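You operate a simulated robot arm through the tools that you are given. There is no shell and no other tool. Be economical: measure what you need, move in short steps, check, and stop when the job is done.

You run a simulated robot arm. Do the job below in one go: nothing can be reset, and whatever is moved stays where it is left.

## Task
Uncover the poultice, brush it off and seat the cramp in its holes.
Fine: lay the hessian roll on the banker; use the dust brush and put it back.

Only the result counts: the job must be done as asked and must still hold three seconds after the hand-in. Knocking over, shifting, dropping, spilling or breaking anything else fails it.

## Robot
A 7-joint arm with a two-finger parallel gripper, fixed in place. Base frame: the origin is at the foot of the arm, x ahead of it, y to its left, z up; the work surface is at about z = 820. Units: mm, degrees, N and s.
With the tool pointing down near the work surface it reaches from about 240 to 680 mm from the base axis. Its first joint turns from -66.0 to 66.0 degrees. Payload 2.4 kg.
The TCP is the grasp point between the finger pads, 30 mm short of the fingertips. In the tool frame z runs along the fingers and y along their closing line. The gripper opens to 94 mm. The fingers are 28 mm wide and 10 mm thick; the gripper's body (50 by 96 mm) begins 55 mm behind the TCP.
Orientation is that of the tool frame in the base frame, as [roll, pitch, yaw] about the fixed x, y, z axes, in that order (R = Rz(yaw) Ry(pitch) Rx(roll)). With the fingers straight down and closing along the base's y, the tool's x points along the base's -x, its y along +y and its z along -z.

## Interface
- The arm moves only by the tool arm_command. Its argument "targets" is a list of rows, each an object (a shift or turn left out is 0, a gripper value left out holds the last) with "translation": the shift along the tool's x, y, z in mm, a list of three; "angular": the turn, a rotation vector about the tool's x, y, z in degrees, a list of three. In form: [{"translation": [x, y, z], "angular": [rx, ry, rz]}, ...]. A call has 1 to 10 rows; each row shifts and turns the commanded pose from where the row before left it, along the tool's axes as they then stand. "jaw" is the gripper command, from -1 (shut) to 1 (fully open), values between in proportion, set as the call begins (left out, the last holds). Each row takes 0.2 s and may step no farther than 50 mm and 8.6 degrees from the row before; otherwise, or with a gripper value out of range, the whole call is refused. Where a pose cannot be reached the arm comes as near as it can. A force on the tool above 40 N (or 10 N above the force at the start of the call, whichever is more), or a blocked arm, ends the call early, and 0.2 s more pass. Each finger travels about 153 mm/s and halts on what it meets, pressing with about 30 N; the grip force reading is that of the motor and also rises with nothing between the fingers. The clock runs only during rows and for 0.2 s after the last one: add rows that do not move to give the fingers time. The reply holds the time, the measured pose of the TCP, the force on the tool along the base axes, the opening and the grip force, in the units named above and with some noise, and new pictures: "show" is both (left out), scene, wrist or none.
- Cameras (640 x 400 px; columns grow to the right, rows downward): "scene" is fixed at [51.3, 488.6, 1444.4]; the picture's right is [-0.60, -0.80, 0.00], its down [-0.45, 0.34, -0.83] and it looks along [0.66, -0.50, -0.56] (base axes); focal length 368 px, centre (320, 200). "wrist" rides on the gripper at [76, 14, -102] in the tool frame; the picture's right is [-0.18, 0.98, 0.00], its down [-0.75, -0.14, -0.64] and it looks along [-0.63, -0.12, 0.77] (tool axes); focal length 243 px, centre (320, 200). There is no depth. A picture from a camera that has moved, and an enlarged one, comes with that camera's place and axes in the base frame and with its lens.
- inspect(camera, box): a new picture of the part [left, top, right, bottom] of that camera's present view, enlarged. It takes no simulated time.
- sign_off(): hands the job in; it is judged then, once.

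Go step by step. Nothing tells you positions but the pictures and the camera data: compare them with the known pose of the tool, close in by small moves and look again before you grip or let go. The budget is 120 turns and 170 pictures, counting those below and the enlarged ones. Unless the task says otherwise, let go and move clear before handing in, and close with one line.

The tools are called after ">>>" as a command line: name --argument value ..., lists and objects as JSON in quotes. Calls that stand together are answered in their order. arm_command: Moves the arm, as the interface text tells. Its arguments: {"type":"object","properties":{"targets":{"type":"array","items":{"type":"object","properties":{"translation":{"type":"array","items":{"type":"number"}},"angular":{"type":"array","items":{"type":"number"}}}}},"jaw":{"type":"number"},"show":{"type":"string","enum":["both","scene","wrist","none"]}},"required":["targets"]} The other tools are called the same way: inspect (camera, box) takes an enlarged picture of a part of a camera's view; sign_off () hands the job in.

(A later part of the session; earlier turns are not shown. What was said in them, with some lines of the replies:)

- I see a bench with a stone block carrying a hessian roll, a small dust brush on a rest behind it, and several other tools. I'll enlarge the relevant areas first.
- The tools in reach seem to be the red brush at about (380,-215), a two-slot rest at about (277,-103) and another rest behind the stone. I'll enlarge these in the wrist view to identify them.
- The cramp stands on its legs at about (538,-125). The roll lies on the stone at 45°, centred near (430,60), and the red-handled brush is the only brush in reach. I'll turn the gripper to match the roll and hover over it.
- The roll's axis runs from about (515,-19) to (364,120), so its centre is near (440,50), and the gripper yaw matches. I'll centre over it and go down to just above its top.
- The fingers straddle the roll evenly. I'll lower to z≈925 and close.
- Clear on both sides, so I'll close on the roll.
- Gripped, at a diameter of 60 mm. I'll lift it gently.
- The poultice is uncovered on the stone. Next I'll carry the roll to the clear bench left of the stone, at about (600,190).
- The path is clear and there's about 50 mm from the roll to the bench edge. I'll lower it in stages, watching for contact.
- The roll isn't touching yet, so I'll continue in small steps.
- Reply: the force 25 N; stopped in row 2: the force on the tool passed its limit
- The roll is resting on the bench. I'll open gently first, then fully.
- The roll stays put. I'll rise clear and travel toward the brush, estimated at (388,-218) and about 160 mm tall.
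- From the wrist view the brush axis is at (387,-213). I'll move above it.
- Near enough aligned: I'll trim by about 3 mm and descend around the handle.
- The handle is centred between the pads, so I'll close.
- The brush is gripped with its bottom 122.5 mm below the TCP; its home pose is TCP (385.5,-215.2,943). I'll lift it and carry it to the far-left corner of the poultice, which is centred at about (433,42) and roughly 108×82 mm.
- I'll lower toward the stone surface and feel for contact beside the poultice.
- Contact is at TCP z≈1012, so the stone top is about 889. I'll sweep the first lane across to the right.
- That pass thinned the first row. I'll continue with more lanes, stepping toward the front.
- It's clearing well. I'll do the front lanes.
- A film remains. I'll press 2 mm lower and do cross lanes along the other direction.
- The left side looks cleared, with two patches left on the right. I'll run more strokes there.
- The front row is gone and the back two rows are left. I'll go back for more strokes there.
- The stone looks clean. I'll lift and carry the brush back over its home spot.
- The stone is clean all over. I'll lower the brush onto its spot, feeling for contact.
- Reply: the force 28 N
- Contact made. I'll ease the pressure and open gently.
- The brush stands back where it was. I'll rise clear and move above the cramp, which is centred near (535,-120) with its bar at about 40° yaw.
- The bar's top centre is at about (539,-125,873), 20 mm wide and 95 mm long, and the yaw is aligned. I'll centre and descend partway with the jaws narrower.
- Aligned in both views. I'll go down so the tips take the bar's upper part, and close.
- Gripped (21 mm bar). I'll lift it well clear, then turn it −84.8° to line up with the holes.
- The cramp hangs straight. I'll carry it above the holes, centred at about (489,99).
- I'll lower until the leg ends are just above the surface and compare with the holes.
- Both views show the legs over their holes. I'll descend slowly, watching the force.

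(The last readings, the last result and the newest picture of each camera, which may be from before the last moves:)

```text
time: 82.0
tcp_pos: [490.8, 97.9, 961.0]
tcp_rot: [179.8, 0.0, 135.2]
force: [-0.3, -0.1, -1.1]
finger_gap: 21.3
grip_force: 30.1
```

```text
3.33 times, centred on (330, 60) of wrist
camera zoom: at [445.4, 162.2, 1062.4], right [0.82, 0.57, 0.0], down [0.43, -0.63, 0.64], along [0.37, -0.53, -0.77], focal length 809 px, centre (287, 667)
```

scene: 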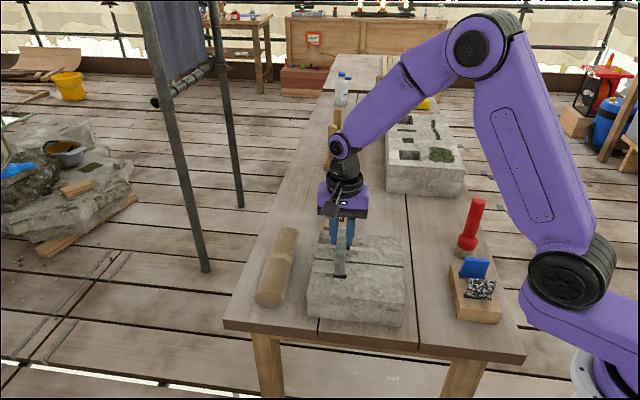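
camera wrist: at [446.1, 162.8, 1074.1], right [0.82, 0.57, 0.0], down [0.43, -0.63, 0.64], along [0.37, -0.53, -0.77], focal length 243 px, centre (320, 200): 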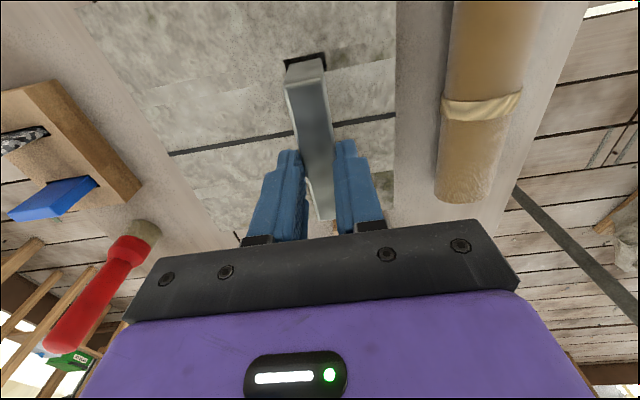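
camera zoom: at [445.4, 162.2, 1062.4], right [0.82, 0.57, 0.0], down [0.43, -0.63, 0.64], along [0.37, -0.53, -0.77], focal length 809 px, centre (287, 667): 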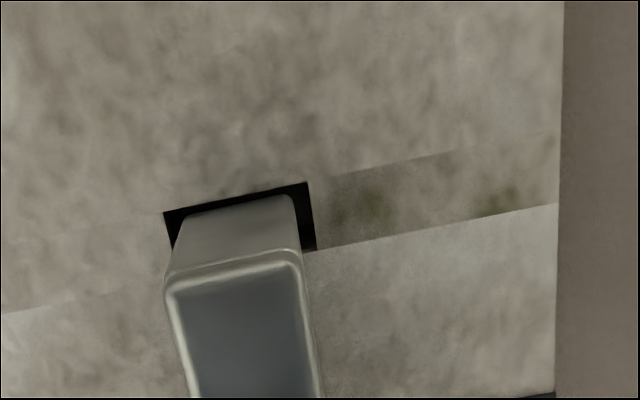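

The legs have entered freely. I'll continue down.

>>> arm_command --targets '[{"translation": [0, 0, 5]}, {"translation": [0, 0, 5]}, {"translation": [0, 0, 5]}, {"translation": [0, 0, 5]}, {}]' --show "none"

>>> arm_command --targets '[{"translation": [0, 0, 4]}, {"translation": [0, 0, 4]}, {"translation": [0, 0, 3]}, {}]'

>>> inspect --camera "scene" --box '[310, 210, 390, 300]'

```text
time: 83.2
tcp_pos: [489.4, 97.8, 941.1]
tcp_rot: [179.8, 0.0, 135.2]
force: [-0.9, -0.1, -1.1]
finger_gap: 21.2
grip_force: 30.3
```

```text
time: 84.2
tcp_pos: [489.6, 98.5, 929.7]
tcp_rot: [179.7, 0.1, 135.2]
force: [-1.9, -3.2, 24.0]
finger_gap: 21.2
grip_force: 29.6
camera wrist: at [444.7, 162.0, 1031.5], right [0.82, 0.57, 0.0], down [0.43, -0.63, 0.64], along [0.37, -0.53, -0.77], focal length 243 px, centre (320, 200)
```

scene: 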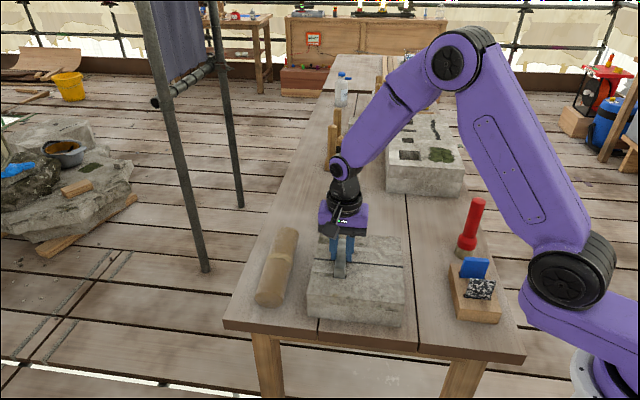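
wrist: 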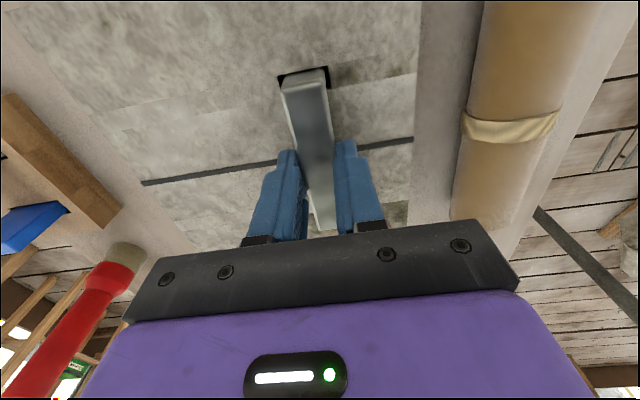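

```text
4.44 times, centred on (350, 255) of scene
camera zoom: at [50.8, 488.4, 1444.4], right [-0.6, -0.8, 0.0], down [-0.45, 0.34, -0.83], along [0.66, -0.5, -0.56], focal length 1636 px, centre (187, -44)
```

zoom: 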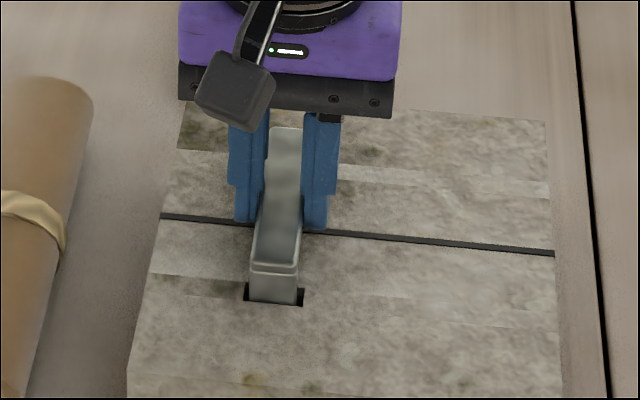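

Contact came at TCP z≈930, about 35 mm into the holes. I'll look closely to see if it's on the bottom.

>>> inspect --camera "scene" --box '[345, 235, 385, 290]'

>>> inspect --camera "wrist" --box '[260, 40, 380, 240]'

```text
7.27 times, centred on (365, 262) of scene
camera zoom: at [50.8, 488.4, 1444.4], right [-0.6, -0.8, 0.0], down [-0.45, 0.34, -0.83], along [0.66, -0.5, -0.56], focal length 2677 px, centre (-7, -254)
```

zoom: 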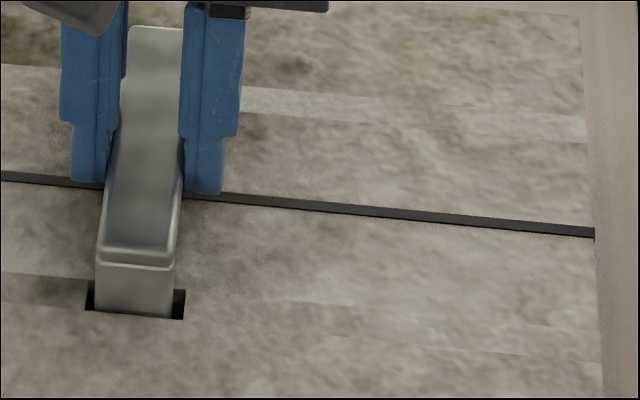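

```text
2.00 times, centred on (320, 140) of wrist
camera zoom: at [444.7, 162.0, 1031.5], right [0.82, 0.57, 0.0], down [0.43, -0.63, 0.64], along [0.37, -0.53, -0.77], focal length 485 px, centre (320, 320)
```

zoom: 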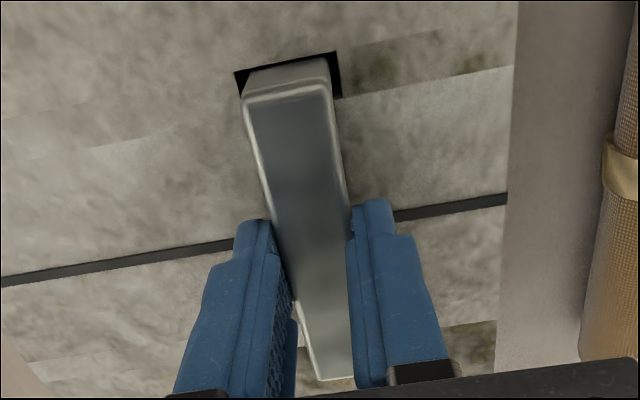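

The bar still stands somewhat proud. I'll press slightly to see if it's resting on something hard.

>>> arm_command --targets '[{"translation": [0, 0, 1]}, {}]' --show "none"

>>> arm_command --targets '[{"translation": [0, 0, 2]}, {}]' --show "none"

>>> inspect --camera "scene" --box '[345, 235, 385, 290]'

```text
time: 84.8
tcp_pos: [489.5, 97.8, 928.1]
tcp_rot: [179.9, 0.1, 135.2]
force: [2.0, -4.5, 24.2]
finger_gap: 21.2
grip_force: 30.3
```

```text
time: 85.4
tcp_pos: [489.8, 97.8, 926.0]
tcp_rot: [179.9, 0.1, 135.2]
force: [0.1, -4.4, 23.5]
finger_gap: 21.5
grip_force: 30.1
```

```text
7.27 times, centred on (365, 262) of scene
camera zoom: at [50.9, 488.4, 1444.4], right [-0.6, -0.8, 0.0], down [-0.45, 0.34, -0.83], along [0.66, -0.5, -0.56], focal length 2677 px, centre (-7, -254)
```

zoom: 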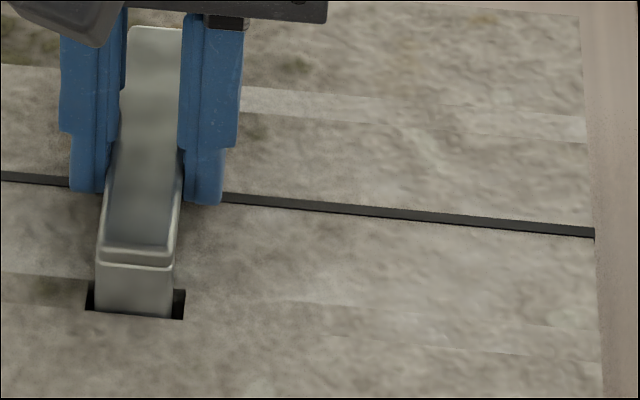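

The cramp didn't move; the fingers slid on it. I'll lift a little, re-centre by about 1 mm, and try again to tell a jam from the hole bottom.

>>> arm_command --targets '[{"translation": [0, 0, -6]}, {"translation": [-1.2, 0, 0]}, {}]' --show "none"

>>> inspect --camera "scene" --box '[345, 235, 385, 290]'

>>> arm_command --targets '[{"translation": [0, 0, 3]}, {"translation": [0, 0, 3]}, {"translation": [0, 0, 1.5]}, {}]' --show "none"

>>> inspect --camera "scene" --box '[345, 235, 385, 290]'

```text
time: 86.2
tcp_pos: [489.1, 99.1, 932.7]
tcp_rot: [179.8, 0.0, 135.2]
force: [0.4, 0.0, -1.3]
finger_gap: 21.1
grip_force: 30.0
```

```text
7.27 times, centred on (365, 262) of scene
camera zoom: at [51.3, 488.6, 1444.4], right [-0.6, -0.8, 0.0], down [-0.45, 0.34, -0.83], along [0.66, -0.5, -0.56], focal length 2677 px, centre (-7, -254)
```

zoom: 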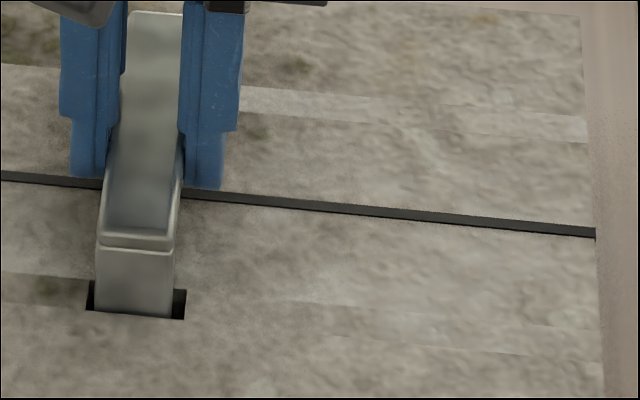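

```text
time: 87.2
tcp_pos: [490.5, 98.0, 925.8]
tcp_rot: [179.8, 0.1, 135.2]
force: [-4.8, -1.6, 18.8]
finger_gap: 21.1
grip_force: 29.9
```

```text
7.27 times, centred on (365, 262) of scene
camera zoom: at [50.8, 488.4, 1444.4], right [-0.6, -0.8, 0.0], down [-0.45, 0.34, -0.83], along [0.66, -0.5, -0.56], focal length 2677 px, centre (-7, -254)
```

zoom: 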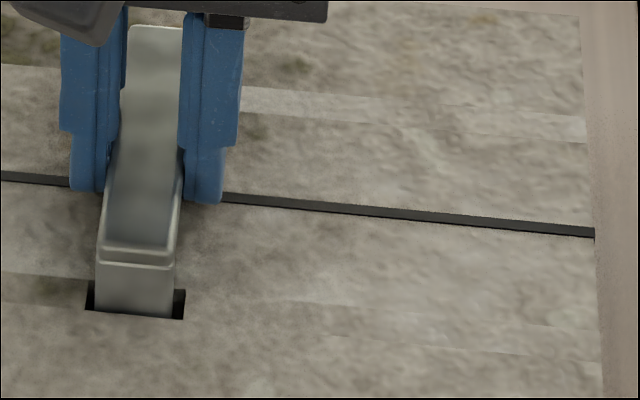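

It stops at exactly the same height after a free lift, so the legs are on the hole bottoms: the cramp is seated. I'll ease off and release gently.

>>> arm_command --targets '[{"translation": [0, 0, -0.7]}, {}]' --show "none"

>>> arm_command --targets '[{}, {}]' --jaw -0.3 --show "none"

>>> arm_command --targets '[{"translation": [0, 0, -15]}, {"translation": [0, 0, -35]}, {"translation": [0, 0, -45]}, {"translation": [0, 0, -45]}, {}]'

>>> inspect --camera "scene" --box '[310, 210, 390, 300]'

>>> inspect --camera "wrist" --box '[240, 0, 460, 200]'

```text
time: 87.8
tcp_pos: [490.8, 98.5, 925.5]
tcp_rot: [179.9, 0.2, 135.1]
force: [-2.4, 0.1, 9.3]
finger_gap: 21.0
grip_force: 30.4
```

```text
time: 88.4
tcp_pos: [490.0, 98.0, 926.3]
tcp_rot: [179.9, -0.1, 135.3]
force: [0.2, -1.0, -0.9]
finger_gap: 32.7
grip_force: 0.0
```

```text
time: 89.6
tcp_pos: [490.0, 98.3, 1065.2]
tcp_rot: [179.9, 0.1, 135.2]
force: [-1.3, -0.4, -0.2]
finger_gap: 32.9
grip_force: 0.0
camera wrist: at [444.9, 163.1, 1167.3], right [0.82, 0.57, 0.0], down [0.43, -0.63, 0.64], along [0.37, -0.53, -0.77], focal length 243 px, centre (320, 200)
```

scene: 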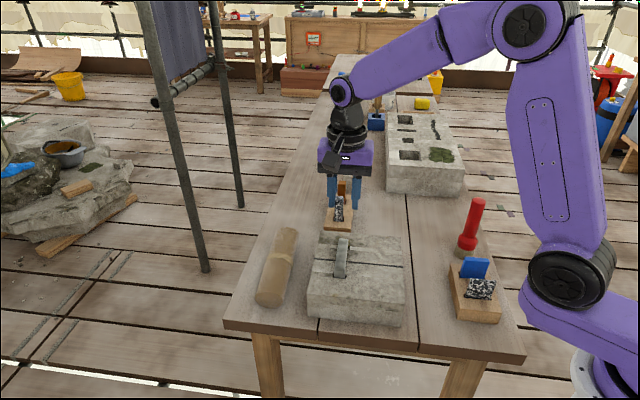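
wrist: 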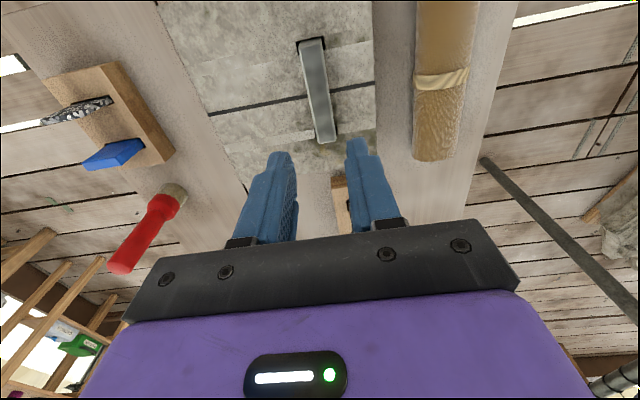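

```text
4.44 times, centred on (350, 255) of scene
camera zoom: at [51.3, 488.6, 1444.4], right [-0.6, -0.8, 0.0], down [-0.45, 0.34, -0.83], along [0.66, -0.5, -0.56], focal length 1636 px, centre (187, -44)
```

zoom: 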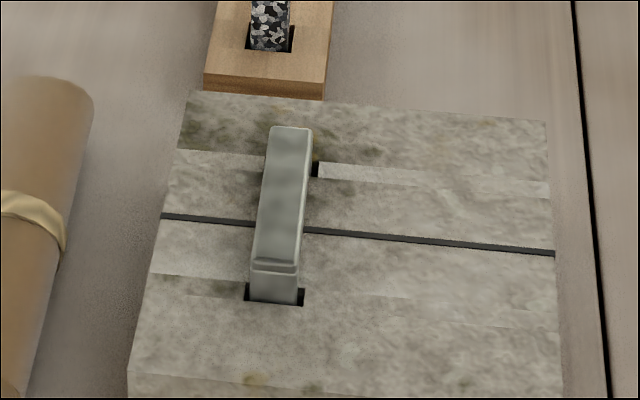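

```text
2.00 times, centred on (350, 100) of wrist
camera zoom: at [444.9, 163.1, 1167.3], right [0.82, 0.57, 0.0], down [0.43, -0.63, 0.64], along [0.37, -0.53, -0.77], focal length 485 px, centre (260, 400)
```

zoom: 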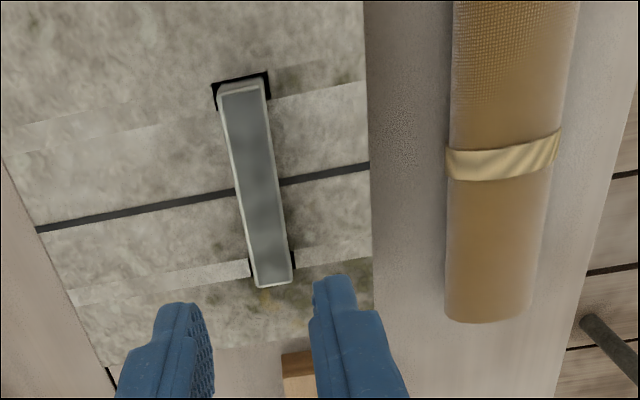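

The cramp sits in both holes, level. For certainty I'll press its middle from above with closed fingertips.

>>> arm_command --targets '[{"translation": [0, 0, 40]}, {"translation": [0, 0, 45]}, {"translation": [0, 0, 25]}, {}]' --jaw -1 --show "none"

>>> arm_command --targets '[{"translation": [0, 0, 3]}, {"translation": [0, 0, 3]}, {"translation": [0, 0, 2]}, {"translation": [0, 0, 2]}, {"translation": [0, 0, 2]}, {"translation": [0, 0, 2]}, {"translation": [0, 0, 2]}, {}]' --show "none"

>>> inspect --camera "scene" --box '[310, 210, 390, 300]'

```text
time: 90.6
tcp_pos: [490.9, 98.3, 955.9]
tcp_rot: [179.8, 0.0, 135.2]
force: [0.0, 0.2, 0.4]
finger_gap: 0.0
grip_force: 29.8
```

```text
time: 92.1
tcp_pos: [490.4, 98.9, 944.6]
tcp_rot: [179.6, 0.3, 135.2]
force: [-3.5, -0.7, 11.5]
finger_gap: 0.1
grip_force: 30.1
stopped in row 7: the force on the tool passed its limit (the readings are from after the stop); the commanded pose is now the measured one
```

```text
4.44 times, centred on (350, 255) of scene
camera zoom: at [51.0, 488.5, 1444.4], right [-0.6, -0.8, 0.0], down [-0.45, 0.34, -0.83], along [0.66, -0.5, -0.56], focal length 1636 px, centre (187, -44)
```

zoom: 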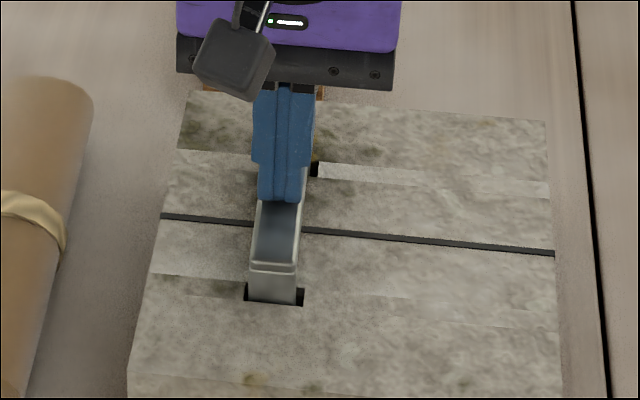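

Firm at bar top z≈914. I'll probe both ends of the bar to confirm it's level and bottomed in both holes.

>>> arm_command --targets '[{"translation": [0, 0, -12]}, {"translation": [30, 0, 0]}, {"translation": [0, 0, 6]}, {"translation": [0, 0, 3]}, {"translation": [0, 0, 1.5]}, {"translation": [0, 0, 1.5]}, {"translation": [0, 0, 1.5]}, {"translation": [0, 0, 1.5]}, {}]' --show "none"

>>> arm_command --targets '[{"translation": [0, 0, -12]}, {"translation": [-30, 0, 0]}, {"translation": [-30, 0, 0]}, {"translation": [0, 0, 6]}, {"translation": [0, 0, 3]}, {"translation": [0, 0, 1.5]}, {"translation": [0, 0, 1.5]}, {"translation": [0, 0, 1.5]}, {"translation": [0, 0, 1.5]}, {}]' --show "none"

```text
time: 93.8
tcp_pos: [470.7, 120.8, 945.1]
tcp_rot: [179.5, 0.4, 135.2]
force: [-4.2, 0.0, 12.1]
finger_gap: 0.0
grip_force: 30.3
stopped in row 8: the force on the tool passed its limit (the readings are from after the stop); the commanded pose is now the measured one
```

```text
time: 95.7
tcp_pos: [515.4, 78.4, 945.1]
tcp_rot: [179.3, 0.3, 135.2]
force: [-3.7, -0.8, 9.9]
finger_gap: 0.0
grip_force: 30.2
stopped in row 9: the force on the tool passed its limit (the readings are from after the stop); the commanded pose is now the measured one
```

Both ends are firm at the same height (945.1), so the cramp is level and bottomed. I'll rise clear and take a final look at everything.

>>> arm_command --targets '[{"translation": [0, 0, -20]}, {"translation": [0, 0, -45]}, {"translation": [0, 0, -50]}, {"translation": [0, 0, -50]}, {"translation": [0, 0, -30]}, {}, {}]'

>>> inspect --camera "scene" --box '[230, 170, 520, 350]'

```text
time: 97.3
tcp_pos: [513.3, 79.4, 1139.0]
tcp_rot: [179.3, 0.4, 135.2]
force: [0.3, 0.1, -0.5]
finger_gap: 0.1
grip_force: 30.4
camera wrist: at [465.4, 143.4, 1241.4], right [0.82, 0.57, 0.01], down [0.43, -0.63, 0.65], along [0.37, -0.53, -0.76], focal length 243 px, centre (320, 200)
```

scene: 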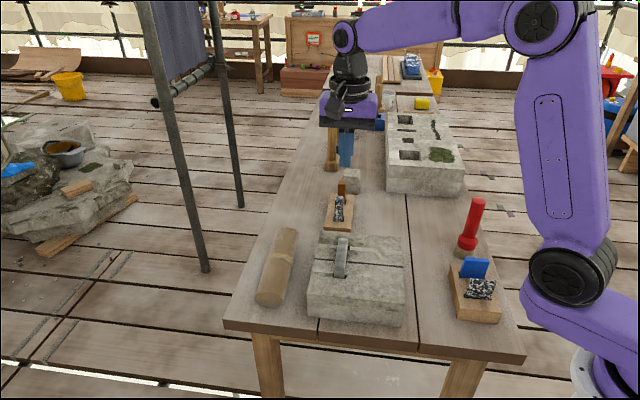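
wrist: 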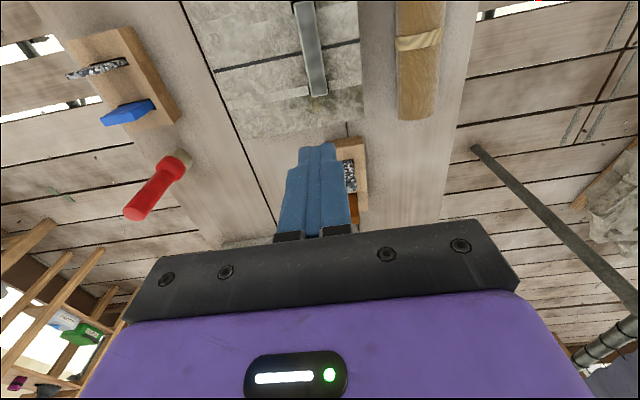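

```text
2.21 times, centred on (375, 260) of scene
camera zoom: at [51.3, 488.6, 1444.4], right [-0.6, -0.8, 0.0], down [-0.45, 0.34, -0.83], along [0.66, -0.5, -0.56], focal length 812 px, centre (199, 68)
```

zoom: 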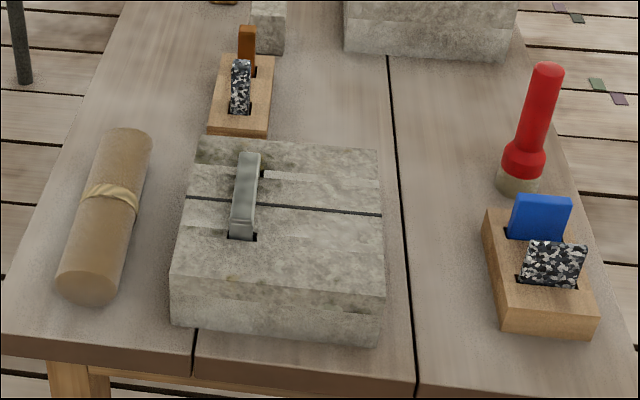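

The roll lies on the bench, the stone is clean, the brush is back in its place, the cramp is in its holes, and the arm is clear. I'm handing in.

>>> sign_off

```text
The job is handed in.
```

The job is handed in: the hessian roll is on the banker, the poultice is brushed off and the dust brush is back where it stood. The cramp is level with both legs on the hole bottoms; its bar stands about 25 mm above the stone because the holes go no deeper.
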